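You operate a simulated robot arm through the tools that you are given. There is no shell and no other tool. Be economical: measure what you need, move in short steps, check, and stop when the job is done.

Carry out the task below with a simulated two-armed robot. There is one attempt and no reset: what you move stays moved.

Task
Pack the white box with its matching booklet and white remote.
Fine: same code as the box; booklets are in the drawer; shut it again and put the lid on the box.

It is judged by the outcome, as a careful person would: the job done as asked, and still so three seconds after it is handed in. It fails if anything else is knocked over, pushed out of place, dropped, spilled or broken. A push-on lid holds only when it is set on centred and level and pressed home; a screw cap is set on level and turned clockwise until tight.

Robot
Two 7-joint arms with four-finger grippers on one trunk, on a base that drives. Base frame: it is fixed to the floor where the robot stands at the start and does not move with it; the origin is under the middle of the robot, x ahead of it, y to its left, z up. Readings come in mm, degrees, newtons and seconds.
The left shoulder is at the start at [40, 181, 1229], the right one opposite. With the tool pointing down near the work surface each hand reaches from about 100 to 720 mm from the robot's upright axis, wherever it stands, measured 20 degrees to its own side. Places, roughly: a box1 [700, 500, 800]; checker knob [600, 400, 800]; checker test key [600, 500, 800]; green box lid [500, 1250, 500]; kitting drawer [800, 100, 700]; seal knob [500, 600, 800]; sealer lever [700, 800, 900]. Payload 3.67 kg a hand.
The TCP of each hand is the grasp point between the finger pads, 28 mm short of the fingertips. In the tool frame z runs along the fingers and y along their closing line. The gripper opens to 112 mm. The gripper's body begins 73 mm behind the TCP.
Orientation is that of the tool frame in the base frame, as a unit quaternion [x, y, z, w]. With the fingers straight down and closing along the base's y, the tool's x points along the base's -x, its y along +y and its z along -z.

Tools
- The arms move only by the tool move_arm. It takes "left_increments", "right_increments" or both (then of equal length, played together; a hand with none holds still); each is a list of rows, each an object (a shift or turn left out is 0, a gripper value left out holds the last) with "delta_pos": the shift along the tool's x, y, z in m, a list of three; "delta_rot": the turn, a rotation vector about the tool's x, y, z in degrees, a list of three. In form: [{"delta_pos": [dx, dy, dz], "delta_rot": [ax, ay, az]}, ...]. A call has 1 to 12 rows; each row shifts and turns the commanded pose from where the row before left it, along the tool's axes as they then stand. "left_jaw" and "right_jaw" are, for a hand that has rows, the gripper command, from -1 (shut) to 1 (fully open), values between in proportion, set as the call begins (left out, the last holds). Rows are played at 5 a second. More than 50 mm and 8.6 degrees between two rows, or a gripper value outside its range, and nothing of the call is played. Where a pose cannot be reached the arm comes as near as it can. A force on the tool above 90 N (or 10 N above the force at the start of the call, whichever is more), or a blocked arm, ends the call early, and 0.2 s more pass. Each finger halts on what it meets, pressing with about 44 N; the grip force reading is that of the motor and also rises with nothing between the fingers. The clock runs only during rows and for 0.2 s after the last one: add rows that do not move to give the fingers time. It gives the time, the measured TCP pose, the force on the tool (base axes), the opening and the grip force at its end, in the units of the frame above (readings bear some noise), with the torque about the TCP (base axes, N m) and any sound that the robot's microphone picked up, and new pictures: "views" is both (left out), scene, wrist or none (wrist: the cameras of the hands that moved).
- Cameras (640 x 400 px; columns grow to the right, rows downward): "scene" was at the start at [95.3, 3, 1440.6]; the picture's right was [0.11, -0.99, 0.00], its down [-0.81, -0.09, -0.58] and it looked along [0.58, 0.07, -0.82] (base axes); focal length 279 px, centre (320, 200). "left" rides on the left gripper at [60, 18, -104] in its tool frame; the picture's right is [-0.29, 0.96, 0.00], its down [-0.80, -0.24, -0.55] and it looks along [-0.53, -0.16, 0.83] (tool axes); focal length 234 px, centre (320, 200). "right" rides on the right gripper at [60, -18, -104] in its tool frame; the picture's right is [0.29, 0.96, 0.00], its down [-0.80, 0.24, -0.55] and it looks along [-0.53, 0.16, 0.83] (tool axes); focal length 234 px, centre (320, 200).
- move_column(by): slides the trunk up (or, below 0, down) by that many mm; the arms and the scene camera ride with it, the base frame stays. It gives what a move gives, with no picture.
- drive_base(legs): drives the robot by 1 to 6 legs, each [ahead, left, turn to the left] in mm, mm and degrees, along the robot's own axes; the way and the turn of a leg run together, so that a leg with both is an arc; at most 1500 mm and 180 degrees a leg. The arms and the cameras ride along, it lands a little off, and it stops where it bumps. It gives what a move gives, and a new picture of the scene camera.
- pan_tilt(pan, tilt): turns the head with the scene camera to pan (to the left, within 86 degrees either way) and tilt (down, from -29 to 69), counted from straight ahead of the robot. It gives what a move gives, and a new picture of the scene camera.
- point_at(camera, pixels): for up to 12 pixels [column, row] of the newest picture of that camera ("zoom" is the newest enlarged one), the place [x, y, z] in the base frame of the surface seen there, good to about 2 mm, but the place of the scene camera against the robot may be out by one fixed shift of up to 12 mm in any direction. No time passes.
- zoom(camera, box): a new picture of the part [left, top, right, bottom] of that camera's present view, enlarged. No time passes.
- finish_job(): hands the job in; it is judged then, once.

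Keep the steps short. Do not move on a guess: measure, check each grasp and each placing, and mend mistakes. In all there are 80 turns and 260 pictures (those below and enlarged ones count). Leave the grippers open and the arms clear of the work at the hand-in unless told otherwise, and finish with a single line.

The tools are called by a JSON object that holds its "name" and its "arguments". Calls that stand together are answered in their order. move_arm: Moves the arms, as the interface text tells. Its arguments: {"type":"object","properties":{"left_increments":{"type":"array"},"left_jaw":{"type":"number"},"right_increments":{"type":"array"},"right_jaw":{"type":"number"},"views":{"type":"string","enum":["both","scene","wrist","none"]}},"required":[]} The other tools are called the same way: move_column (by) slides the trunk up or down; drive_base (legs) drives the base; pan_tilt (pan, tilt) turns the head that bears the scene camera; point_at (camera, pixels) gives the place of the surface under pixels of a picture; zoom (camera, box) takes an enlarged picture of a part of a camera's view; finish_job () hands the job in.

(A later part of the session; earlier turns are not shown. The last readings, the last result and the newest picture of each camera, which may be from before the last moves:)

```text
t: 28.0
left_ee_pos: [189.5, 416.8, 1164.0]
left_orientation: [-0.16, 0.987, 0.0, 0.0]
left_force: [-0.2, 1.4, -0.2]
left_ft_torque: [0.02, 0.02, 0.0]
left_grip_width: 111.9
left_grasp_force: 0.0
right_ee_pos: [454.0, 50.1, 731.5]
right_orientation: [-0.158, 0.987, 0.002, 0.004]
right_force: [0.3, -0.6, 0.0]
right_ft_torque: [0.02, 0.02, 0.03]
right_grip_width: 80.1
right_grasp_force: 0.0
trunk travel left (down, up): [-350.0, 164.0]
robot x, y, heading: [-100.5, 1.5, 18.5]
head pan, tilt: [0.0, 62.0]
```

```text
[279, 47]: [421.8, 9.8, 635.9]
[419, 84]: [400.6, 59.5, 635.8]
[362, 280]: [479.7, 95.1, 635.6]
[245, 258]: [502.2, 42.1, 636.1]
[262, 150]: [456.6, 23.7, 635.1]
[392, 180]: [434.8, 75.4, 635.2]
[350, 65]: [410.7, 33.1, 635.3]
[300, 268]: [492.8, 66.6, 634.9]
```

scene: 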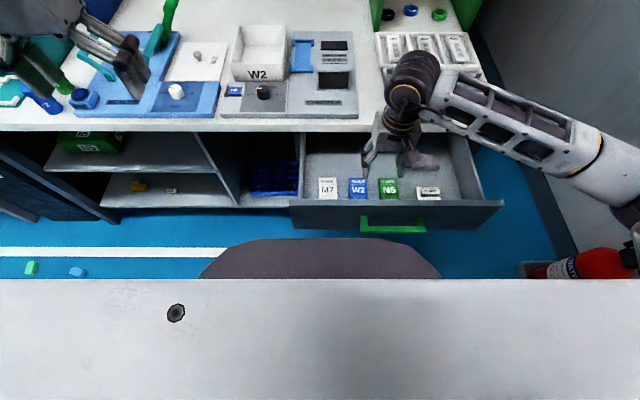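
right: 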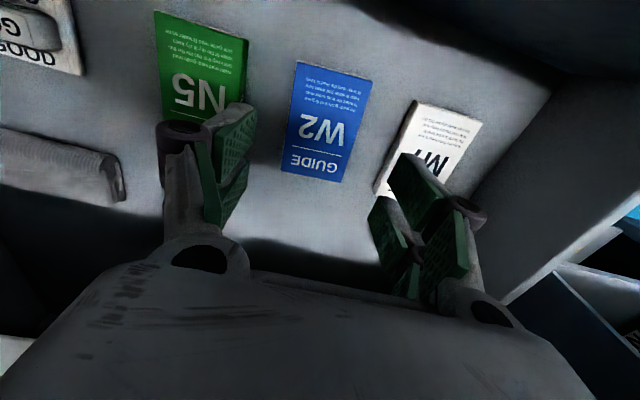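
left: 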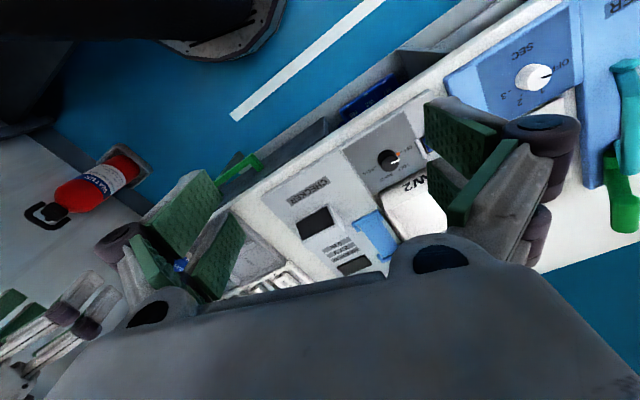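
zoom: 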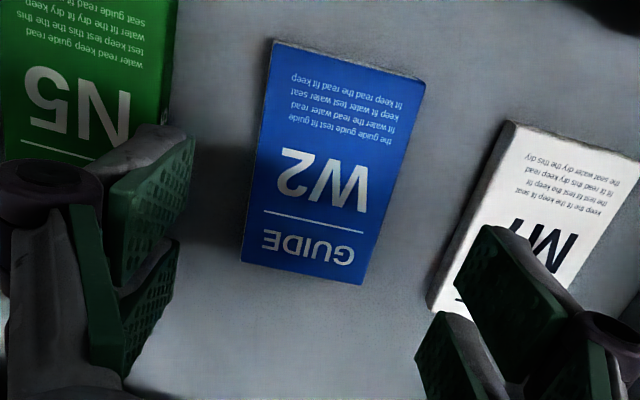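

The booklet turned by ~4.6°, centre now (451,52). I re-align the hand (turn −4.6° about tool z), come right down to the floor (TCP ≈648), and close.

{"name": "move_arm", "arguments": {"right_increments": [{"delta_pos": [0.002, 0.002, 0.025], "delta_rot": [0, 0, -4.6]}, {"delta_pos": [0, 0, 0.03]}, {"delta_pos": [0, 0, 0.02]}, {"delta_pos": [0, 0, 0.005]}, {"delta_pos": [0, 0, 0.003]}, {}], "views": "none"}}

{"name": "move_arm", "arguments": {"right_increments": [{}, {}, {}, {}], "right_jaw": -1, "views": "wrist"}}

{"name": "zoom", "arguments": {"camera": "right", "box": [200, 60, 440, 260]}}

```text
t: 29.4
left_ee_pos: [189.1, 418.3, 1163.7]
left_orientation: [-0.16, 0.987, 0.0, 0.0]
left_force: [0.0, 0.5, -0.4]
left_ft_torque: [0.0, -0.03, 0.02]
left_grip_width: 112.3
left_grasp_force: 0.0
right_ee_pos: [450.6, 51.5, 648.4]
right_orientation: [-0.198, 0.98, 0.002, 0.004]
right_force: [0.4, -0.3, 0.2]
right_ft_torque: [-0.01, 0.07, 0.02]
right_grip_width: 80.0
right_grasp_force: 0.0
trunk travel left (down, up): [-350.0, 164.0]
robot x, y, heading: [-98.4, -1.8, 18.3]
head pan, tilt: [0.0, 62.0]
```

```text
t: 30.4
left_ee_pos: [189.0, 416.9, 1163.4]
left_orientation: [-0.16, 0.987, 0.0, 0.0]
left_force: [0.7, -1.2, -0.2]
left_ft_torque: [0.03, 0.0, -0.02]
left_grip_width: 111.8
left_grasp_force: 0.1
right_ee_pos: [450.9, 51.3, 648.8]
right_orientation: [-0.198, 0.98, 0.002, 0.004]
right_force: [-0.5, -0.3, 0.1]
right_ft_torque: [0.03, -0.04, 0.01]
right_grip_width: 59.2
right_grasp_force: 43.9
trunk travel left (down, up): [-350.0, 164.0]
robot x, y, heading: [-99.5, 0.9, 18.4]
head pan, tilt: [0.0, 62.0]
```

right: 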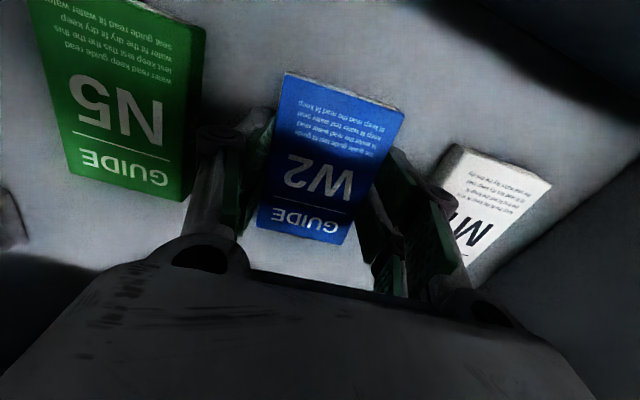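

```text
2.00 times, centred on (320, 160) of right
```

zoom: 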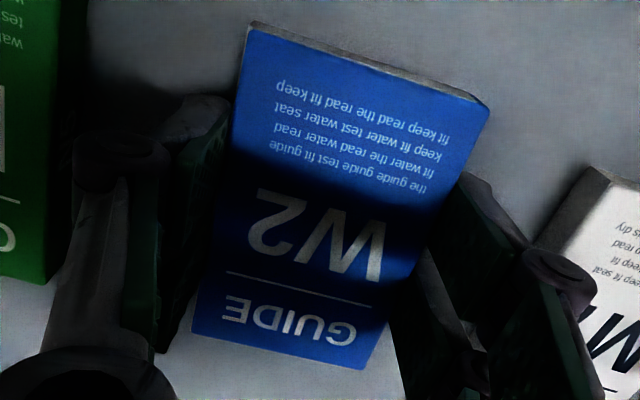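

Steady grip at 59.2 mm, 44 N, fingers flush with the sides. Lift slowly 20 mm and check.

{"name": "move_arm", "arguments": {"right_increments": [{"delta_pos": [0, 0, -0.003]}, {"delta_pos": [0, 0, -0.005]}, {"delta_pos": [0, 0, -0.006]}, {"delta_pos": [0, 0, -0.008]}, {}], "views": "wrist"}}

```text
t: 31.6
left_ee_pos: [189.5, 418.5, 1163.8]
left_orientation: [-0.16, 0.987, 0.0, 0.0]
left_force: [-0.1, -0.8, -0.4]
left_ft_torque: [0.02, 0.02, -0.01]
left_grip_width: 112.2
left_grasp_force: 0.0
right_ee_pos: [450.4, 50.6, 670.6]
right_orientation: [-0.198, 0.98, 0.002, 0.004]
right_force: [0.2, 0.4, -0.5]
right_ft_torque: [0.01, 0.02, 0.0]
right_grip_width: 59.0
right_grasp_force: 43.6
trunk travel left (down, up): [-350.0, 164.0]
robot x, y, heading: [-103.5, 1.3, 18.1]
head pan, tilt: [0.0, 62.0]
```

right: 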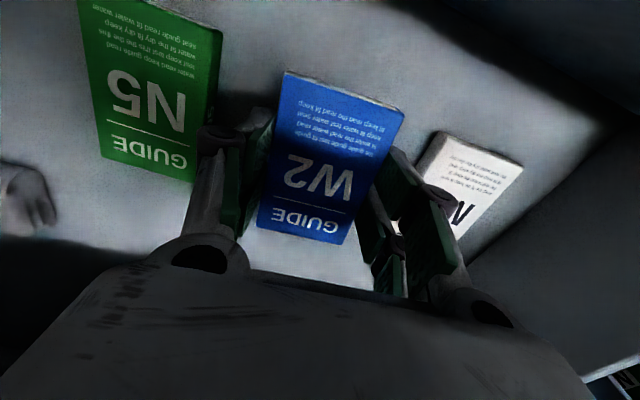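

Held. Lift the booklet clear to z≈970 and take it off to the right, so that the left hand can shut the drawer.

{"name": "move_arm", "arguments": {"right_increments": [{"delta_pos": [0, 0, -0.02]}, {"delta_pos": [0, 0, -0.03]}, {"delta_pos": [0, 0, -0.04]}, {"delta_pos": [0, 0, -0.04]}, {"delta_pos": [0, 0, -0.04]}, {"delta_pos": [0, 0, -0.04]}, {"delta_pos": [0, 0, -0.04]}, {"delta_pos": [0, 0, -0.04], "delta_rot": [0, 0, 4.6]}, {"delta_pos": [0.01, -0.045, 0]}, {"delta_pos": [0.01, -0.045, 0]}, {"delta_pos": [0.01, -0.045, 0]}, {"delta_pos": [0.01, -0.045, 0]}], "left_increments": [{}, {}, {}, {}, {}, {}, {}, {}, {}, {}, {}, {}], "left_jaw": -1}}

```text
t: 34.2
left_ee_pos: [188.8, 415.8, 1164.3]
left_orientation: [-0.161, 0.987, 0.001, 0.0]
left_force: [-0.2, -0.8, 0.6]
left_ft_torque: [0.06, -0.03, 0.01]
left_grip_width: 0.0
left_grasp_force: 35.7
right_ee_pos: [465.6, -136.2, 957.8]
right_orientation: [-0.16, 0.987, 0.002, 0.004]
right_force: [-0.1, -0.1, -0.9]
right_ft_torque: [0.0, 0.0, 0.04]
right_grip_width: 59.2
right_grasp_force: 43.9
trunk travel left (down, up): [-350.0, 164.0]
robot x, y, heading: [-98.3, 0.5, 18.5]
head pan, tilt: [0.0, 62.0]
```

scene: 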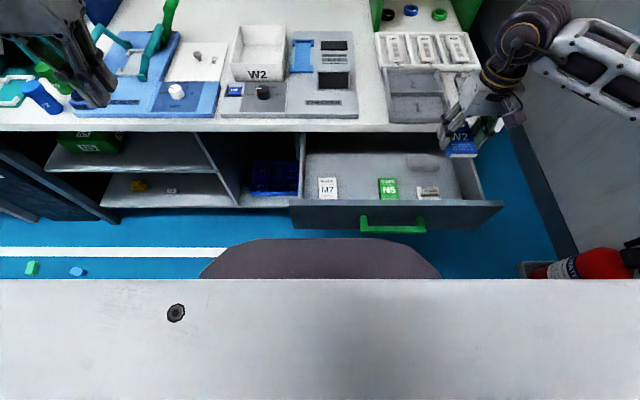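
right: 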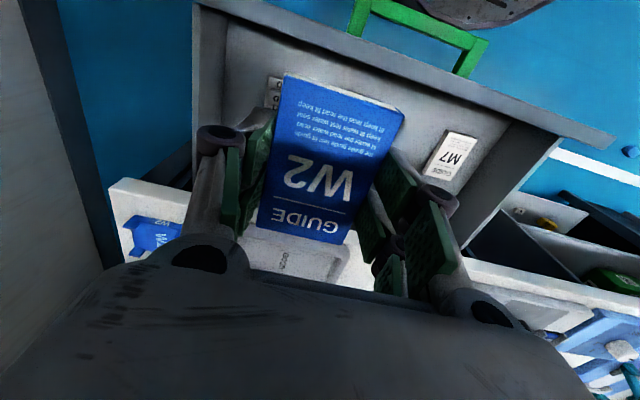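
left: 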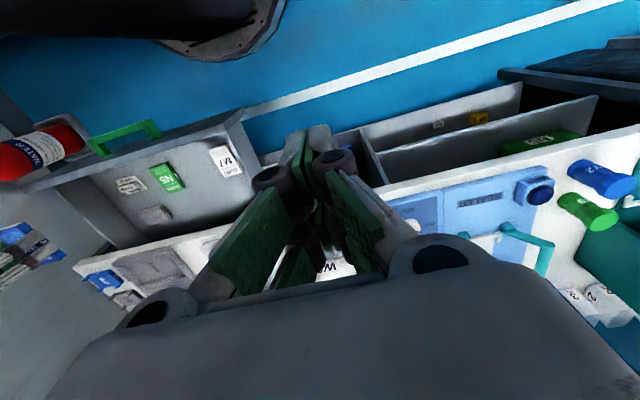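

Now bring the left hand (closed) in front of the drawer front at v≈−30, staying high at first.

{"name": "move_arm", "arguments": {"left_increments": [{"delta_pos": [0.005, -0.0455, 0.018]}, {"delta_pos": [0.005, -0.0455, 0.018]}, {"delta_pos": [0.005, -0.0455, 0.018]}, {"delta_pos": [0.005, -0.0455, 0.018]}, {"delta_pos": [0.005, -0.0455, 0.018]}, {"delta_pos": [0.005, -0.0455, 0.018]}, {"delta_pos": [0.005, -0.0455, 0.018]}, {"delta_pos": [0.005, -0.0455, 0.018]}, {"delta_rot": [0, -8.4, 0]}, {"delta_rot": [0, -8.4, 0]}, {"delta_rot": [0, -8.4, 0]}, {}]}}

```text
t: 36.8
left_ee_pos: [239.7, 151.7, 1048.5]
left_orientation: [-0.156, 0.963, 0.034, 0.216]
left_force: [-0.1, -0.1, 0.6]
left_ft_torque: [0.02, -0.03, -0.05]
left_grip_width: 0.4
left_grasp_force: 35.1
left hand out of reach, approached as far as the arm can: row 7, 8, 11
right_ee_pos: [466.9, -135.1, 957.6]
right_orientation: [-0.16, 0.987, 0.002, 0.003]
right_force: [0.4, -0.2, -0.3]
right_ft_torque: [0.02, -0.02, 0.0]
right_grip_width: 59.0
right_grasp_force: 44.3
trunk travel left (down, up): [-350.0, 164.0]
robot x, y, heading: [-98.2, -1.0, 18.4]
head pan, tilt: [0.0, 62.0]
```

scene: 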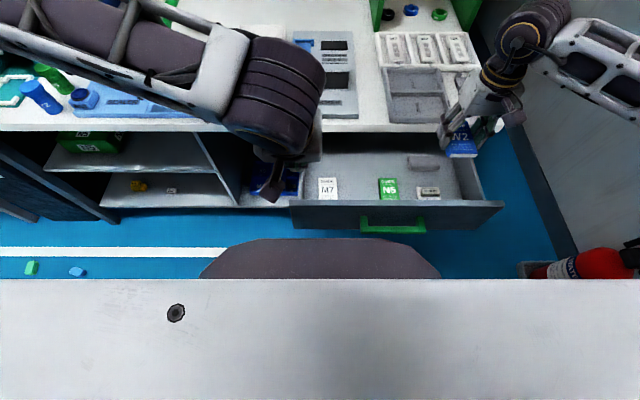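
left: 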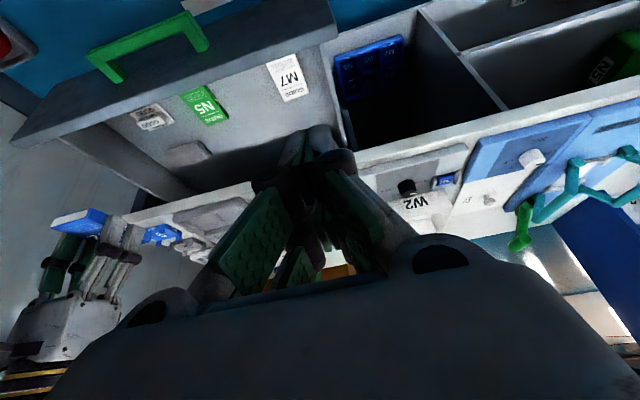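

Left hand stopped at v≈70 (fold limit). Lower down it should reach better, and the drawer front spans to v=103. Descend with straight-down steps in tilted frame.

{"name": "move_arm", "arguments": {"left_increments": [{"delta_pos": [0.0169, 0, 0.0362]}, {"delta_pos": [0.0169, 0, 0.0362]}, {"delta_pos": [0.0169, 0, 0.0362]}, {"delta_pos": [0.0169, 0, 0.0362]}, {"delta_pos": [0.0169, 0, 0.0362]}, {"delta_pos": [0.0169, 0, 0.0362]}, {}]}}

```text
t: 38.4
left_ee_pos: [222.6, 242.3, 867.3]
left_orientation: [-0.156, 0.963, 0.034, 0.216]
left_force: [0.5, -1.4, 0.8]
left_ft_torque: [0.0, -0.01, 0.0]
left_grip_width: 0.0
left_grasp_force: 35.4
left hand out of reach, approached as far as the arm can: row 1, 2, 3, 4, 5, 6
right_ee_pos: [466.7, -134.9, 957.2]
right_orientation: [-0.158, 0.987, 0.002, 0.004]
right_force: [0.0, 0.2, -0.7]
right_ft_torque: [-0.01, 0.03, -0.02]
right_grip_width: 58.9
right_grasp_force: 44.4
trunk travel left (down, up): [-350.0, 164.0]
robot x, y, heading: [-96.0, 1.3, 18.2]
head pan, tilt: [0.0, 62.0]
```

scene: 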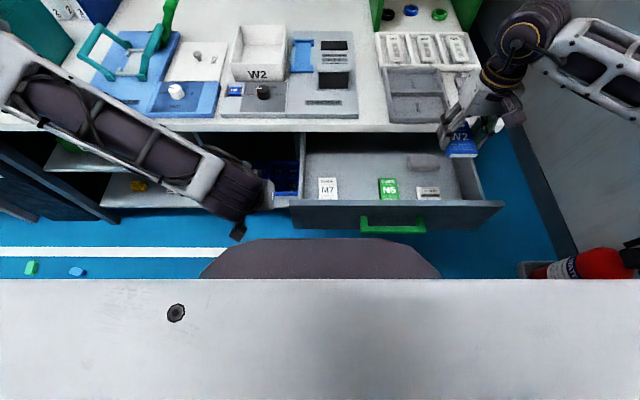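
left: 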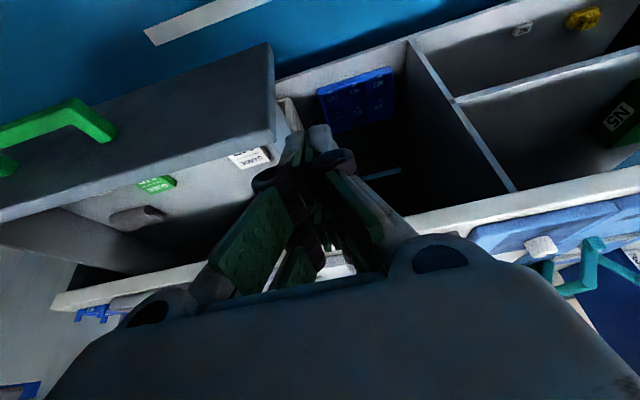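

Left arm cannot cross that low. Better plan: retract it, go left to the box with the booklet, place it, and shut the drawer from there with the freed right hand. I retract the left hand and measure floor objects on the left.

{"name": "move_arm", "arguments": {"left_increments": [{"delta_pos": [-0.0169, 0, -0.0362]}, {"delta_pos": [-0.0169, 0, -0.0362]}, {"delta_pos": [-0.0169, 0, -0.0362]}, {"delta_pos": [-0.0169, 0, -0.0362]}, {"delta_pos": [-0.0169, 0, -0.0362]}, {"delta_pos": [-0.0169, 0, -0.0362]}, {"delta_rot": [0, 8.4, 0]}, {"delta_rot": [0, 8.4, 0]}, {"delta_rot": [0, 8.4, 0]}, {"delta_pos": [0, 0.045, -0.018]}, {"delta_pos": [0, 0.045, -0.018]}, {"delta_pos": [0, 0.045, -0.018]}], "left_jaw": 1, "views": "none"}}

{"name": "move_arm", "arguments": {"left_increments": [{"delta_pos": [0, 0.045, -0.018]}, {"delta_pos": [0, 0.045, -0.018]}, {"delta_pos": [0, 0.045, -0.018]}, {}], "views": "none"}}

{"name": "pan_tilt", "arguments": {"pan": 55, "tilt": 45}}

```text
t: 41.0
left_ee_pos: [197.8, 369.4, 1157.9]
left_orientation: [-0.16, 0.987, -0.001, 0.0]
left_force: [-0.1, 0.7, 0.1]
left_ft_torque: [-0.05, -0.01, 0.0]
left_grip_width: 111.8
left_grasp_force: 0.0
left hand out of reach, approached as far as the arm can: row 2, 3, 4
right_ee_pos: [464.7, -135.0, 958.6]
right_orientation: [-0.159, 0.987, 0.001, 0.005]
right_force: [0.2, 0.1, -0.9]
right_ft_torque: [-0.02, -0.01, -0.02]
right_grip_width: 59.3
right_grasp_force: 44.0
trunk travel left (down, up): [-350.0, 164.0]
robot x, y, heading: [-101.0, -0.3, 17.9]
head pan, tilt: [0.0, 62.0]
```

```text
t: 42.0
left_ee_pos: [153.9, 494.9, 1209.7]
left_orientation: [-0.16, 0.987, 0.001, 0.0]
left_force: [-0.2, 0.1, 1.2]
left_ft_torque: [-0.02, -0.03, 0.02]
left_grip_width: 112.2
left_grasp_force: 0.1
right_ee_pos: [466.8, -135.1, 959.0]
right_orientation: [-0.159, 0.987, 0.002, 0.004]
right_force: [0.4, -0.5, -0.6]
right_ft_torque: [-0.05, 0.01, -0.01]
right_grip_width: 59.3
right_grasp_force: 44.2
trunk travel left (down, up): [-350.0, 164.0]
robot x, y, heading: [-98.0, -1.0, 18.1]
head pan, tilt: [0.0, 62.0]
```

```text
t: 43.3
left_ee_pos: [153.4, 495.3, 1209.3]
left_orientation: [-0.16, 0.987, 0.0, 0.0]
left_force: [-0.4, 0.1, -0.3]
left_ft_torque: [0.01, 0.0, -0.01]
left_grip_width: 112.0
left_grasp_force: 0.0
right_ee_pos: [467.3, -134.7, 959.9]
right_orientation: [-0.159, 0.987, 0.002, 0.004]
right_force: [-1.3, 0.3, -0.5]
right_ft_torque: [0.0, 0.01, -0.04]
right_grip_width: 59.2
right_grasp_force: 44.6
trunk travel left (down, up): [-350.0, 164.0]
robot x, y, heading: [-99.0, -0.6, 18.3]
head pan, tilt: [55.0, 45.0]
```

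scene: 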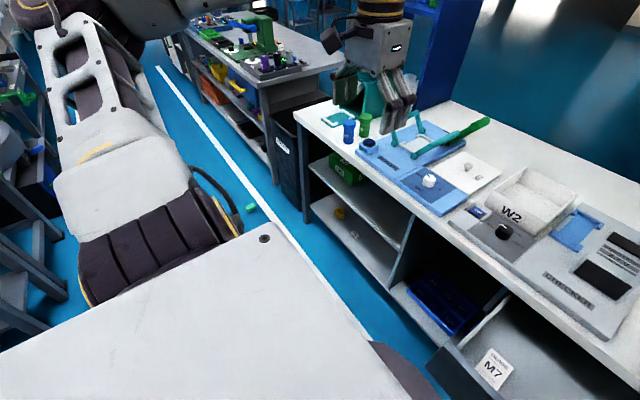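

Measure floor block, bench's near end, bin and items behind-left.

{"name": "point_at", "arguments": {"camera": "scene", "pixels": [[250, 208], [285, 175], [272, 165], [310, 220], [60, 290], [40, 200], [160, 70], [360, 330], [300, 200], [425, 365]]}}

```text
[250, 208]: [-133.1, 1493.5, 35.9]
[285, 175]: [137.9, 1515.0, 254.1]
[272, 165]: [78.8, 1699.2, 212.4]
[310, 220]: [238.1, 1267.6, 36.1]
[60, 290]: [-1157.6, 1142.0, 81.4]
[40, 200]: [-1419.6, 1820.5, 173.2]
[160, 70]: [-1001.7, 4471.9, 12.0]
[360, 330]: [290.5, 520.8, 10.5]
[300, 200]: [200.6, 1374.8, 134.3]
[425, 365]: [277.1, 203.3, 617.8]
```

Path is clear (block is far left at v≈1460). Drive 390 mm left then 280 mm ahead.

{"name": "drive_base", "arguments": {"legs": [[0, 390, 0], [270, 0, 0]]}}

{"name": "pan_tilt", "arguments": {"pan": -10, "tilt": 60}}

```text
t: 47.3
left_ee_pos: [288.9, 945.8, 1209.4]
left_orientation: [-0.159, 0.987, 0.0, 0.0]
left_force: [-0.6, -0.1, 0.0]
left_ft_torque: [-0.02, 0.01, 0.0]
left_grip_width: 111.8
left_grasp_force: 0.1
right_ee_pos: [599.6, 314.9, 957.7]
right_orientation: [-0.157, 0.988, 0.001, 0.004]
right_force: [-0.1, 0.0, -1.5]
right_ft_torque: [-0.02, -0.02, -0.02]
right_grip_width: 59.1
right_grasp_force: 43.4
trunk travel left (down, up): [-350.0, 164.0]
robot x, y, heading: [36.6, 452.9, 18.0]
head pan, tilt: [55.0, 45.0]
```

scene: 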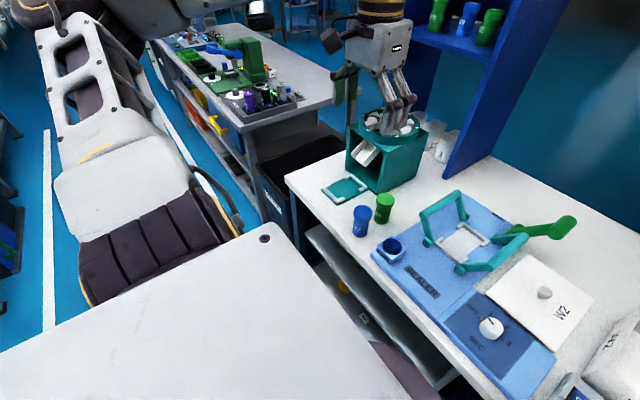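

```text
t: 48.7
left_ee_pos: [288.3, 946.9, 1209.9]
left_orientation: [-0.159, 0.987, 0.0, 0.001]
left_force: [0.6, 0.2, -0.6]
left_ft_torque: [0.02, 0.01, 0.02]
left_grip_width: 112.1
left_grasp_force: 0.1
right_ee_pos: [600.9, 313.9, 958.8]
right_orientation: [-0.158, 0.987, 0.001, 0.004]
right_force: [0.3, -0.5, 0.4]
right_ft_torque: [0.02, -0.05, -0.02]
right_grip_width: 58.9
right_grasp_force: 44.1
trunk travel left (down, up): [-350.0, 164.0]
robot x, y, heading: [39.8, 450.6, 18.1]
head pan, tilt: [-10.0, 60.0]
```

scene: 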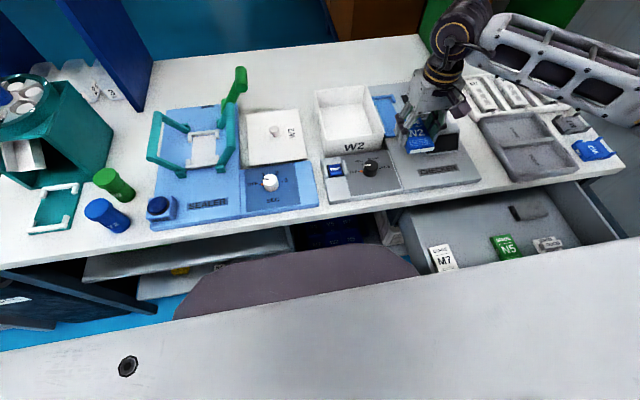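

At the box. Move the held booklet toward the box (rim z≈880, booklet bottom ≈930) and look.

{"name": "move_arm", "arguments": {"right_increments": [{"delta_pos": [-0.03, 0.03, -0.01]}, {"delta_pos": [-0.03, 0.03, 0]}, {"delta_pos": [-0.03, 0.03, 0]}, {"delta_pos": [-0.03, 0.03, 0]}, {}]}}

```text
t: 49.9
left_ee_pos: [288.4, 945.9, 1210.3]
left_orientation: [-0.159, 0.987, 0.001, -0.001]
left_force: [-0.2, -0.3, 0.2]
left_ft_torque: [0.0, -0.02, -0.01]
left_grip_width: 112.1
left_grasp_force: 0.0
right_ee_pos: [678.5, 466.3, 969.2]
right_orientation: [-0.159, 0.987, 0.003, 0.003]
right_force: [0.4, -0.3, -0.7]
right_ft_torque: [0.04, -0.03, 0.02]
right_grip_width: 59.4
right_grasp_force: 44.3
trunk travel left (down, up): [-350.0, 164.0]
robot x, y, heading: [37.9, 454.4, 18.3]
head pan, tilt: [-10.0, 60.0]
```

scene: 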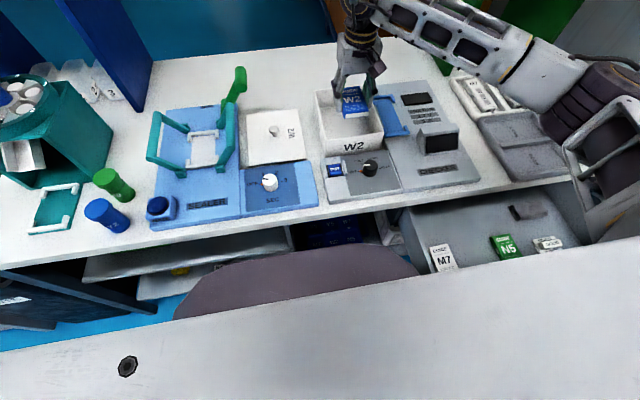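
right: 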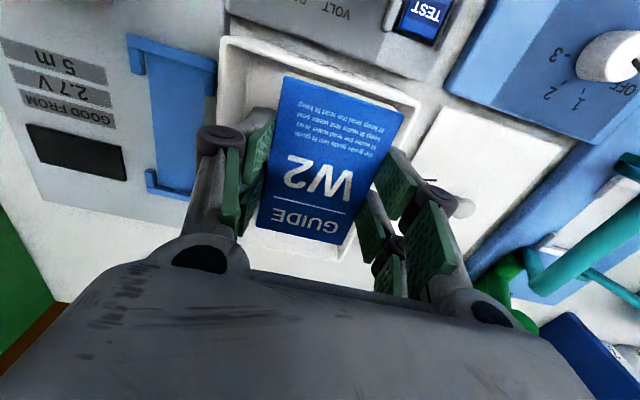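

Measure the box rim and floor with the wrist camera.

{"name": "point_at", "arguments": {"camera": "right", "pixels": [[225, 40], [416, 103], [223, 90], [408, 135], [320, 73], [270, 60], [250, 90], [388, 120], [340, 250], [310, 255], [320, 70]]}}

{"name": "zoom", "arguments": {"camera": "right", "box": [180, 20, 460, 270]}}

```text
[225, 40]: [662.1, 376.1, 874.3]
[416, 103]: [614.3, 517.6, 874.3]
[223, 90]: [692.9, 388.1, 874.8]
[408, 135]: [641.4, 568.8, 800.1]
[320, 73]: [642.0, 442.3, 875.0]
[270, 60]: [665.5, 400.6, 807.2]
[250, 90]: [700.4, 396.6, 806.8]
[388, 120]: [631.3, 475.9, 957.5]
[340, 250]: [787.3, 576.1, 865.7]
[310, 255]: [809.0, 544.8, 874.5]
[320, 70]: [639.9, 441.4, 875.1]
```

```text
1.60 times, centred on (320, 145) of right
```

zoom: 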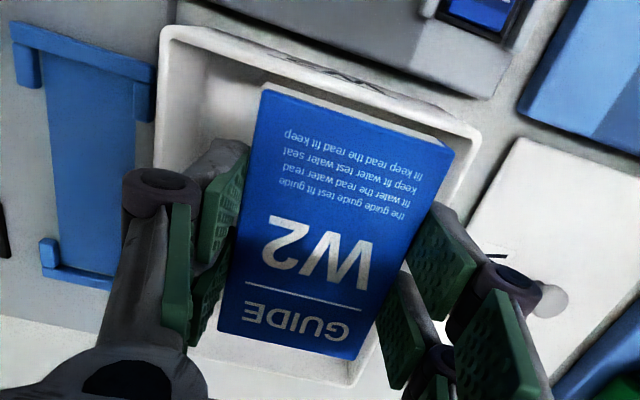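

Box (wrist camera): u 744–938, v 152–301, rim z 874.5, floor 807. I centre the booklet at u 841, v 226, and lower to TCP z≈850 first.

{"name": "move_arm", "arguments": {"right_increments": [{"delta_pos": [-0.025, -0.003, 0]}, {"delta_pos": [-0.026, -0.003, 0]}, {"delta_pos": [0, 0, 0.03]}, {"delta_pos": [0, 0, 0.03]}, {"delta_pos": [0, 0, 0.03]}, {"delta_pos": [0, 0, 0.028]}, {}]}}

```text
t: 51.5
left_ee_pos: [288.4, 945.2, 1209.4]
left_orientation: [-0.159, 0.987, -0.001, 0.0]
left_force: [-0.3, -0.1, -0.4]
left_ft_torque: [0.0, -0.03, 0.0]
left_grip_width: 112.2
left_grasp_force: 0.0
right_ee_pos: [728.4, 478.2, 852.7]
right_orientation: [-0.157, 0.988, 0.001, 0.003]
right_force: [-0.6, 0.2, -0.6]
right_ft_torque: [0.01, -0.02, 0.0]
right_grip_width: 59.5
right_grasp_force: 43.4
trunk travel left (down, up): [-350.0, 164.0]
robot x, y, heading: [35.7, 451.4, 18.1]
head pan, tilt: [-10.0, 60.0]
```

scene: 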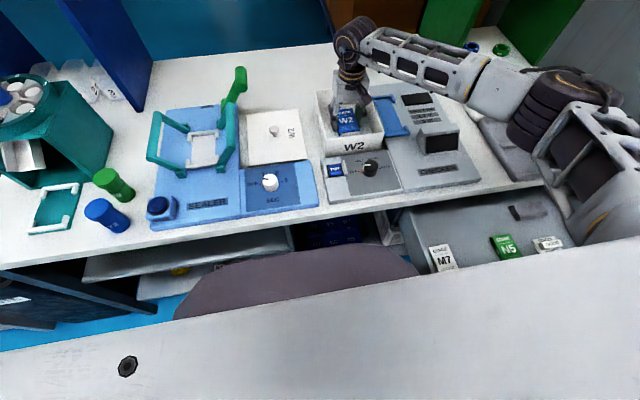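
right: 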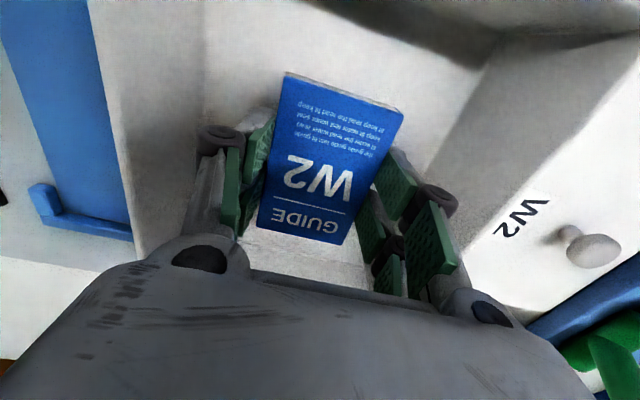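

Booklet is inside the walls. Lower 15 mm to the floor, then open to 78 mm.

{"name": "move_arm", "arguments": {"right_increments": [{"delta_pos": [0, 0, 0.008]}, {"delta_pos": [0, 0, 0.007]}, {}], "views": "none"}}

{"name": "move_arm", "arguments": {"right_increments": [{}, {}, {"delta_pos": [0, 0, -0.03]}, {"delta_pos": [0, 0, -0.04]}, {"delta_pos": [0, 0, -0.04]}, {}], "right_jaw": 0.39, "views": "wrist"}}

```text
t: 52.3
left_ee_pos: [288.9, 947.0, 1210.0]
left_orientation: [-0.159, 0.987, 0.0, 0.0]
left_force: [-0.3, 0.3, 0.2]
left_ft_torque: [-0.01, 0.0, -0.02]
left_grip_width: 112.0
left_grasp_force: 0.0
right_ee_pos: [727.3, 476.5, 836.9]
right_orientation: [-0.157, 0.988, 0.001, 0.004]
right_force: [0.5, -0.9, -0.4]
right_ft_torque: [0.02, -0.02, -0.01]
right_grip_width: 59.3
right_grasp_force: 44.4
trunk travel left (down, up): [-350.0, 164.0]
robot x, y, heading: [32.1, 449.3, 18.2]
head pan, tilt: [-10.0, 60.0]
```

```text
t: 53.7
left_ee_pos: [289.0, 946.3, 1208.8]
left_orientation: [-0.159, 0.987, 0.0, 0.0]
left_force: [-0.8, 0.6, 0.1]
left_ft_torque: [0.05, -0.02, 0.0]
left_grip_width: 112.2
left_grasp_force: 0.0
right_ee_pos: [728.1, 478.1, 947.2]
right_orientation: [-0.156, 0.988, 0.001, 0.003]
right_force: [0.9, -0.1, 0.4]
right_ft_torque: [0.02, 0.01, -0.01]
right_grip_width: 77.9
right_grasp_force: 0.1
trunk travel left (down, up): [-350.0, 164.0]
robot x, y, heading: [34.1, 450.2, 18.1]
head pan, tilt: [-10.0, 60.0]
```

right: 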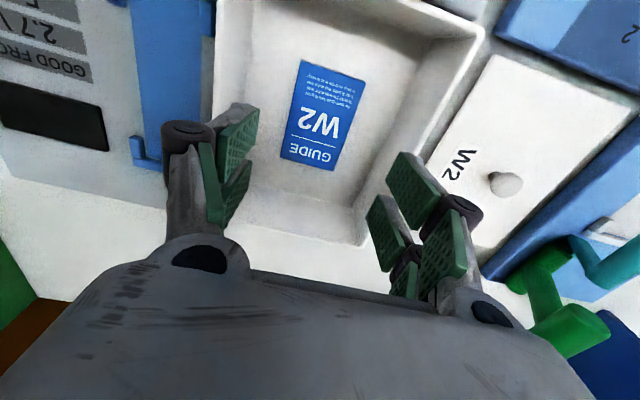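

Booklet lies flat in the box. Now raise the hand, back off 190 and go right 220 to push the drawer's handle from the front.

{"name": "move_arm", "arguments": {"right_increments": [{"delta_pos": [0, 0, -0.04]}, {"delta_pos": [0.03, 0, -0.03]}, {"delta_pos": [0.045, 0, 0]}, {"delta_pos": [0.045, 0, 0]}, {}], "right_jaw": -1, "views": "none"}}

{"name": "drive_base", "arguments": {"legs": [[-190, 0, 0], [0, -220, 0]]}}

```text
t: 54.9
left_ee_pos: [288.6, 948.0, 1209.1]
left_orientation: [-0.16, 0.987, 0.0, 0.0]
left_force: [-0.7, 1.1, -0.2]
left_ft_torque: [-0.04, 0.05, 0.03]
left_grip_width: 112.1
left_grasp_force: 0.1
right_ee_pos: [612.9, 439.2, 1015.5]
right_orientation: [-0.157, 0.988, 0.001, 0.004]
right_force: [-0.1, 0.2, 0.1]
right_ft_torque: [0.0, 0.02, 0.03]
right_grip_width: 0.2
right_grasp_force: 35.6
trunk travel left (down, up): [-350.0, 164.0]
robot x, y, heading: [35.6, 451.3, 18.5]
head pan, tilt: [-10.0, 60.0]
```

```text
t: 57.7
left_ee_pos: [180.6, 681.9, 1208.8]
left_orientation: [-0.158, 0.987, 0.0, 0.001]
left_force: [-0.6, -0.6, 0.3]
left_ft_torque: [0.05, 0.02, 0.01]
left_grip_width: 111.9
left_grasp_force: 0.0
right_ee_pos: [503.8, 175.3, 1015.6]
right_orientation: [-0.156, 0.988, 0.001, 0.005]
right_force: [0.1, -0.5, 0.0]
right_ft_torque: [0.01, -0.03, -0.03]
right_grip_width: 0.2
right_grasp_force: 36.3
trunk travel left (down, up): [-350.0, 164.0]
robot x, y, heading: [-73.1, 190.0, 18.1]
head pan, tilt: [-10.0, 60.0]
```

scene: 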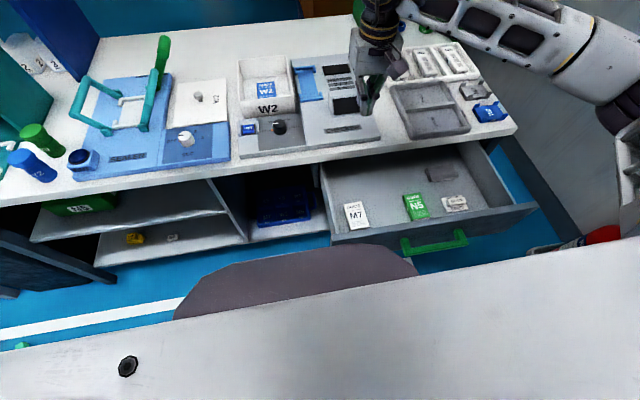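

Move the closed right hand back in front of the handle (u≈255, v≈−145), then descend.

{"name": "move_arm", "arguments": {"right_increments": [{"delta_pos": [0.046, -0.018, 0]}, {"delta_pos": [0.046, -0.018, 0]}, {"delta_pos": [0.046, -0.018, 0]}, {"delta_pos": [0.046, -0.018, 0]}, {"delta_pos": [0.046, -0.018, 0]}, {"delta_pos": [0.046, -0.018, 0]}, {"delta_pos": [0, -0.045, 0.015]}, {"delta_pos": [0, 0, 0.045]}, {"delta_pos": [0, 0, 0.045]}, {"delta_pos": [0, 0, 0.045]}, {}]}}

```text
t: 60.1
left_ee_pos: [181.5, 683.9, 1209.9]
left_orientation: [-0.157, 0.988, 0.0, 0.001]
left_force: [0.0, 0.0, 0.2]
left_ft_torque: [-0.01, -0.03, -0.02]
left_grip_width: 111.9
left_grasp_force: 0.3
right_ee_pos: [355.3, -43.7, 864.7]
right_orientation: [-0.156, 0.988, 0.001, 0.004]
right_force: [-0.3, 0.4, -0.6]
right_ft_torque: [-0.02, -0.01, 0.01]
right_grip_width: 0.1
right_grasp_force: 35.5
right hand out of reach, approached as far as the arm can: row 5, 6
trunk travel left (down, up): [-350.0, 164.0]
robot x, y, heading: [-75.5, 182.9, 17.9]
head pan, tilt: [-10.0, 60.0]
```

scene: 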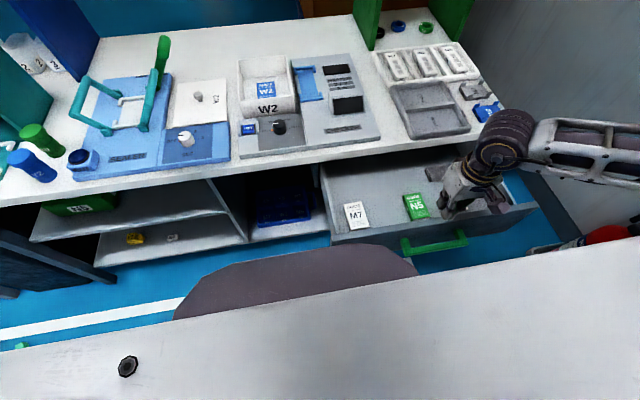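
right: 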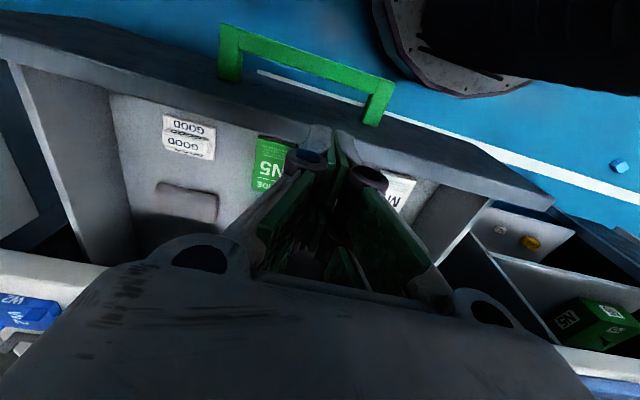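

The hand is at u≈324, short of reach backwards. I back the base 80 mm so the hand comes in front of the handle.

{"name": "drive_base", "arguments": {"legs": [[-85, 0, 0]]}}

{"name": "move_arm", "arguments": {"right_increments": [{"delta_pos": [0, 0, 0.03]}, {"delta_pos": [0, 0, 0.03]}, {}], "views": "wrist"}}

```text
t: 61.2
left_ee_pos: [100.0, 656.4, 1211.1]
left_orientation: [-0.159, 0.987, 0.0, 0.0]
left_force: [0.2, -0.1, -0.2]
left_ft_torque: [-0.01, -0.05, -0.02]
left_grip_width: 111.9
left_grasp_force: 0.0
right_ee_pos: [275.7, -68.3, 865.5]
right_orientation: [-0.158, 0.987, 0.001, 0.004]
right_force: [-0.4, -0.5, 0.5]
right_ft_torque: [0.03, -0.07, 0.04]
right_grip_width: 0.0
right_grasp_force: 35.8
trunk travel left (down, up): [-350.0, 164.0]
robot x, y, heading: [-155.6, 158.3, 18.0]
head pan, tilt: [-10.0, 60.0]
```

scene: 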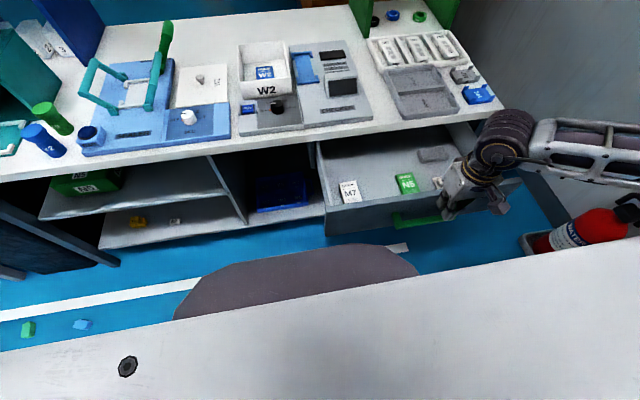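

```text
t: 62.0
left_ee_pos: [100.0, 657.0, 1210.5]
left_orientation: [-0.16, 0.987, 0.0, 0.0]
left_force: [-0.2, 0.0, -0.8]
left_ft_torque: [0.01, 0.01, -0.04]
left_grip_width: 112.1
left_grasp_force: 0.0
right_ee_pos: [276.8, -66.7, 806.4]
right_orientation: [-0.157, 0.988, 0.001, 0.004]
right_force: [0.4, -0.3, 0.3]
right_ft_torque: [0.0, -0.01, 0.02]
right_grip_width: 0.0
right_grasp_force: 35.9
trunk travel left (down, up): [-350.0, 164.0]
robot x, y, heading: [-152.7, 161.1, 18.3]
head pan, tilt: [-10.0, 60.0]
```

right: 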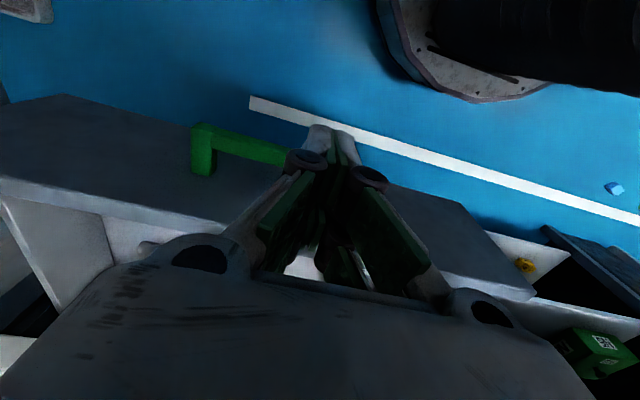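

Check the bar's present place with the wrist camera.

{"name": "point_at", "arguments": {"camera": "right", "pixels": [[250, 143], [230, 138], [260, 152], [200, 160], [150, 180]]}}

```text
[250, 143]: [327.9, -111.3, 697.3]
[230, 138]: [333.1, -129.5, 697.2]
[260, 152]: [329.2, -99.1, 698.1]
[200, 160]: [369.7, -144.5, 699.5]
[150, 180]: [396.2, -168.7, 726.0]
```

Bar front at u≈275; fingers at ≈255. Descend 108 mm to bar height.

{"name": "move_arm", "arguments": {"right_increments": [{"delta_pos": [0, 0, 0.036]}, {"delta_pos": [0, 0, 0.036]}, {"delta_pos": [0, 0, 0.036]}, {}], "views": "wrist"}}

```text
t: 63.0
left_ee_pos: [100.0, 655.8, 1210.1]
left_orientation: [-0.159, 0.987, 0.0, -0.001]
left_force: [0.0, 0.3, 1.0]
left_ft_torque: [-0.01, -0.01, -0.01]
left_grip_width: 112.1
left_grasp_force: 0.0
right_ee_pos: [276.0, -67.8, 697.7]
right_orientation: [-0.158, 0.987, 0.002, 0.004]
right_force: [0.1, -0.2, 0.0]
right_ft_torque: [0.01, 0.0, -0.03]
right_grip_width: 0.0
right_grasp_force: 35.3
trunk travel left (down, up): [-350.0, 164.0]
robot x, y, heading: [-153.4, 162.0, 18.2]
head pan, tilt: [-10.0, 60.0]
```

right: 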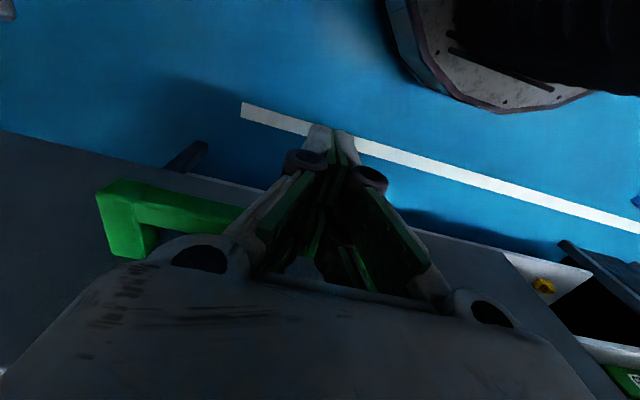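

Push the drawer shut along the bench direction, gently near the end.

{"name": "move_arm", "arguments": {"right_increments": [{"delta_pos": [-0.02, 0, 0]}, {"delta_pos": [-0.025, 0, 0]}, {"delta_pos": [-0.03, 0, 0]}, {"delta_pos": [-0.03, 0, 0]}, {"delta_pos": [-0.03, 0, 0]}, {"delta_pos": [-0.03, 0, 0]}, {"delta_pos": [-0.03, 0, 0]}, {"delta_pos": [-0.025, 0, 0]}, {"delta_pos": [-0.02, 0, 0]}, {"delta_pos": [-0.015, 0, 0]}, {"delta_pos": [-0.01, 0, 0]}, {}]}}

```text
t: 65.6
left_ee_pos: [96.1, 654.8, 1210.8]
left_orientation: [-0.158, 0.987, 0.0, 0.001]
left_force: [0.1, -0.1, 0.6]
left_ft_torque: [0.03, 0.03, 0.02]
left_grip_width: 111.9
left_grasp_force: 0.1
right_ee_pos: [521.7, 12.0, 697.7]
right_orientation: [-0.158, 0.987, 0.001, -0.001]
right_force: [-46.5, -10.4, 2.5]
right_ft_torque: [0.54, 0.55, 0.15]
right_grip_width: 5.9
right_grasp_force: 35.9
trunk travel left (down, up): [-350.0, 164.0]
robot x, y, heading: [-151.9, 160.6, 18.2]
head pan, tilt: [-10.0, 60.0]
```

scene: 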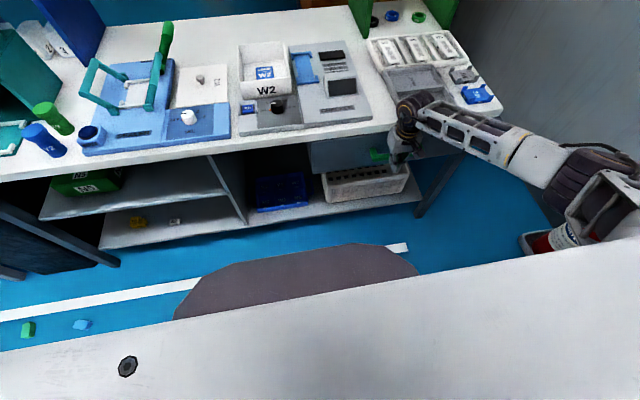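
right: 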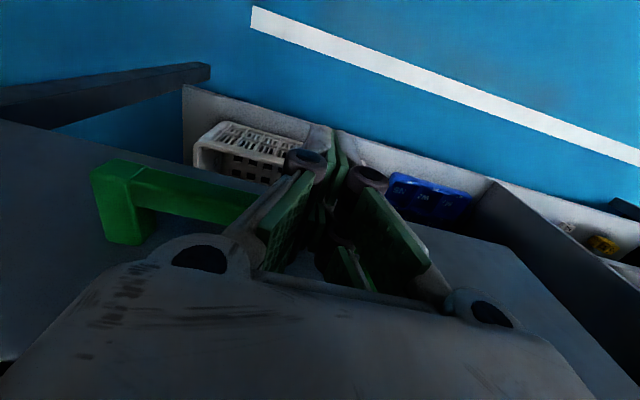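

Force 47 N at TCP u≈500. I check whether the drawer front is flush (u≈571, bar back where it was).

{"name": "point_at", "arguments": {"camera": "right", "pixels": [[190, 192], [220, 200], [170, 210], [60, 200], [30, 260], [450, 260], [500, 270], [70, 260], [200, 230]]}}

{"name": "zoom", "arguments": {"camera": "scene", "box": [290, 100, 490, 220]}}

```text
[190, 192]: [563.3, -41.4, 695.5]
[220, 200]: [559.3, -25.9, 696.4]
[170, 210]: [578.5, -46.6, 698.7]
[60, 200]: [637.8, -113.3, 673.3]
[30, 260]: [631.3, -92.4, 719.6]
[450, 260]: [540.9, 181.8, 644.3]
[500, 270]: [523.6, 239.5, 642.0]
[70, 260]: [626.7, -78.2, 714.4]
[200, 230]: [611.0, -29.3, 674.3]
```

```text
3.20 times, centred on (390, 160) of scene
```

zoom: 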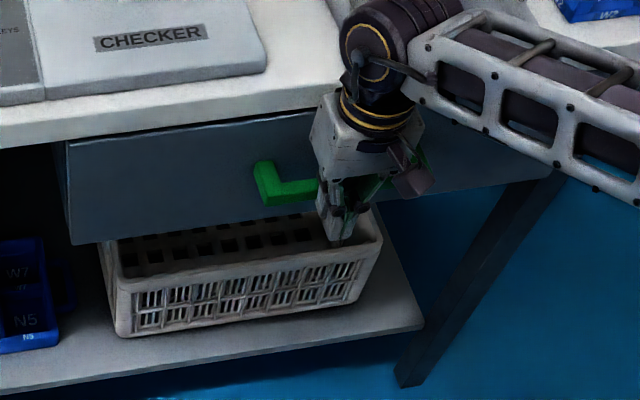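

Drawer front and bar are back exactly at u≈571/522: shut. Retract the hand, rise, and survey the right-hand side before driving to the remotes.

{"name": "move_arm", "arguments": {"right_increments": [{"delta_pos": [0.04, 0, 0]}, {"delta_pos": [0.02, 0, -0.04]}, {"delta_pos": [0, 0, -0.045]}, {"delta_pos": [0, 0, -0.045]}, {"delta_pos": [0, 0, -0.045]}, {"delta_pos": [0, 0, -0.045]}, {"delta_pos": [0, 0, -0.045]}, {"delta_pos": [0, 0, -0.045]}, {"delta_pos": [0, 0, -0.045]}], "right_jaw": 0.3, "views": "none"}}

{"name": "pan_tilt", "arguments": {"pan": -40, "tilt": 50}}

```text
t: 67.6
left_ee_pos: [98.8, 656.9, 1209.8]
left_orientation: [-0.159, 0.987, -0.001, -0.001]
left_force: [-0.7, 0.8, 0.3]
left_ft_torque: [0.03, 0.0, -0.03]
left_grip_width: 112.1
left_grasp_force: 0.0
right_ee_pos: [467.6, -3.5, 1056.3]
right_orientation: [-0.158, 0.987, 0.002, 0.004]
right_force: [-0.1, -0.3, -0.5]
right_ft_torque: [0.0, -0.01, 0.0]
right_grip_width: 73.0
right_grasp_force: 0.0
trunk travel left (down, up): [-350.0, 164.0]
robot x, y, heading: [-151.5, 161.8, 18.3]
head pan, tilt: [-10.0, 60.0]
```

```text
t: 68.6
left_ee_pos: [100.2, 657.1, 1209.9]
left_orientation: [-0.159, 0.987, 0.0, 0.0]
left_force: [0.9, 0.6, 0.3]
left_ft_torque: [0.01, 0.0, -0.02]
left_grip_width: 112.2
left_grasp_force: 0.0
right_ee_pos: [468.5, -4.6, 1054.8]
right_orientation: [-0.158, 0.987, 0.001, 0.004]
right_force: [-0.7, 0.5, -1.2]
right_ft_torque: [0.01, 0.0, 0.01]
right_grip_width: 72.7
right_grasp_force: 0.0
trunk travel left (down, up): [-350.0, 164.0]
robot x, y, heading: [-148.1, 161.2, 18.0]
head pan, tilt: [-40.0, 50.0]
```

scene: 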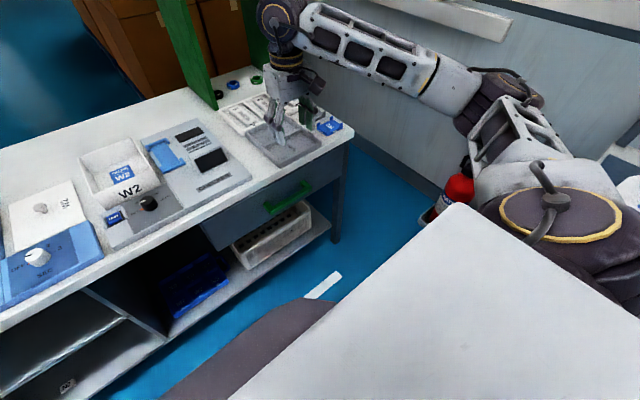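

{"name": "point_at", "arguments": {"camera": "scene", "pixels": [[427, 220], [455, 185], [420, 165], [360, 140], [345, 140], [335, 240], [330, 225], [450, 130], [600, 130], [480, 20], [345, 225], [480, 195]]}}

```text
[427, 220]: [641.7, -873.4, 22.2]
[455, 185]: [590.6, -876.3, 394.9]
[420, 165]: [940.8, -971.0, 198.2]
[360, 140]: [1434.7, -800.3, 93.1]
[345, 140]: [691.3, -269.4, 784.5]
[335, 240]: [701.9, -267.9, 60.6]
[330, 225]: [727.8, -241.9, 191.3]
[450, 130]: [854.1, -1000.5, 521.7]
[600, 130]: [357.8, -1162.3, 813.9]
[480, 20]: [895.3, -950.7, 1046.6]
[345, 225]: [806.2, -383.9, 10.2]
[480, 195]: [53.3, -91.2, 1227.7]
```

Wall is at v≈−1216, extinguisher at v≈−1021: plenty of room. Measure the green shelf near the remotes.

{"name": "point_at", "arguments": {"camera": "scene", "pixels": [[213, 107], [195, 60], [175, 10], [262, 72], [250, 20], [204, 85], [230, 88]]}}

{"name": "drive_base", "arguments": {"legs": [[0, -330, 0], [330, 0, 0]]}}

{"name": "pan_tilt", "arguments": {"pan": -15, "tilt": 45}}

```text
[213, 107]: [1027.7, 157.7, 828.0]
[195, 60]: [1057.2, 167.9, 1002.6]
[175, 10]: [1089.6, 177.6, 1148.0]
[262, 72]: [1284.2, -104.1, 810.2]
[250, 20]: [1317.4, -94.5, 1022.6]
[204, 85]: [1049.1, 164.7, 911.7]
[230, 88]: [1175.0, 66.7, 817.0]
```

```text
t: 72.7
left_ee_pos: [526.5, 443.3, 1209.9]
left_orientation: [-0.155, 0.988, 0.0, -0.001]
left_force: [-0.8, -0.4, 0.2]
left_ft_torque: [-0.03, 0.0, 0.03]
left_grip_width: 112.2
left_grasp_force: 0.1
right_ee_pos: [890.1, -220.8, 1054.4]
right_orientation: [-0.154, 0.988, 0.002, 0.004]
right_force: [-0.4, 0.7, -0.7]
right_ft_torque: [0.02, 0.03, 0.02]
right_grip_width: 73.0
right_grasp_force: 0.0
trunk travel left (down, up): [-350.0, 164.0]
robot x, y, heading: [267.0, -51.8, 17.3]
head pan, tilt: [-40.0, 50.0]
```

scene: 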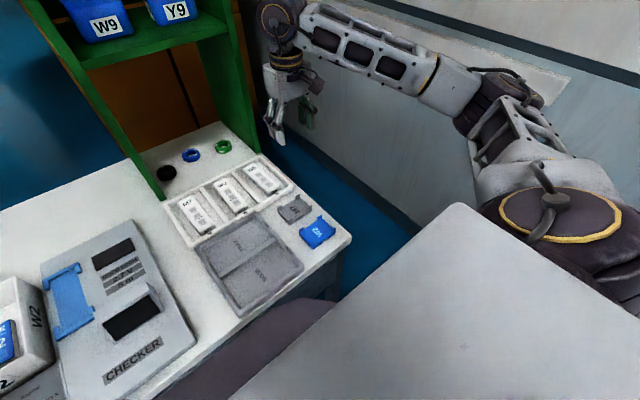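

```text
t: 73.6
left_ee_pos: [527.6, 444.1, 1210.8]
left_orientation: [-0.155, 0.988, 0.0, 0.0]
left_force: [-0.3, 0.3, -0.6]
left_ft_torque: [0.02, -0.02, 0.02]
left_grip_width: 112.2
left_grasp_force: 0.0
right_ee_pos: [889.6, -219.6, 1055.9]
right_orientation: [-0.153, 0.988, 0.001, 0.004]
right_force: [0.2, -0.3, -0.9]
right_ft_torque: [-0.03, 0.0, 0.0]
right_grip_width: 72.7
right_grasp_force: 0.0
trunk travel left (down, up): [-350.0, 164.0]
robot x, y, heading: [267.6, -47.5, 17.7]
head pan, tilt: [-15.0, 45.0]
```

scene: 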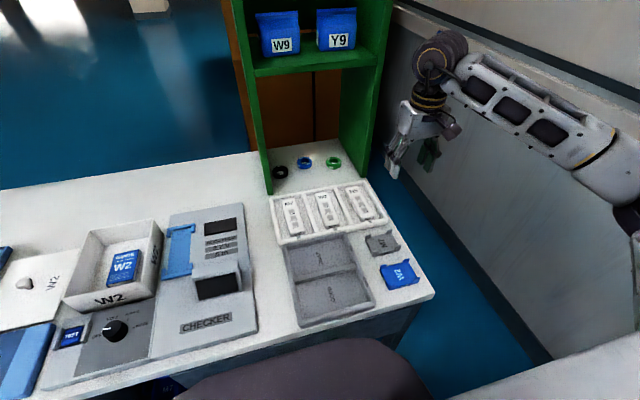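

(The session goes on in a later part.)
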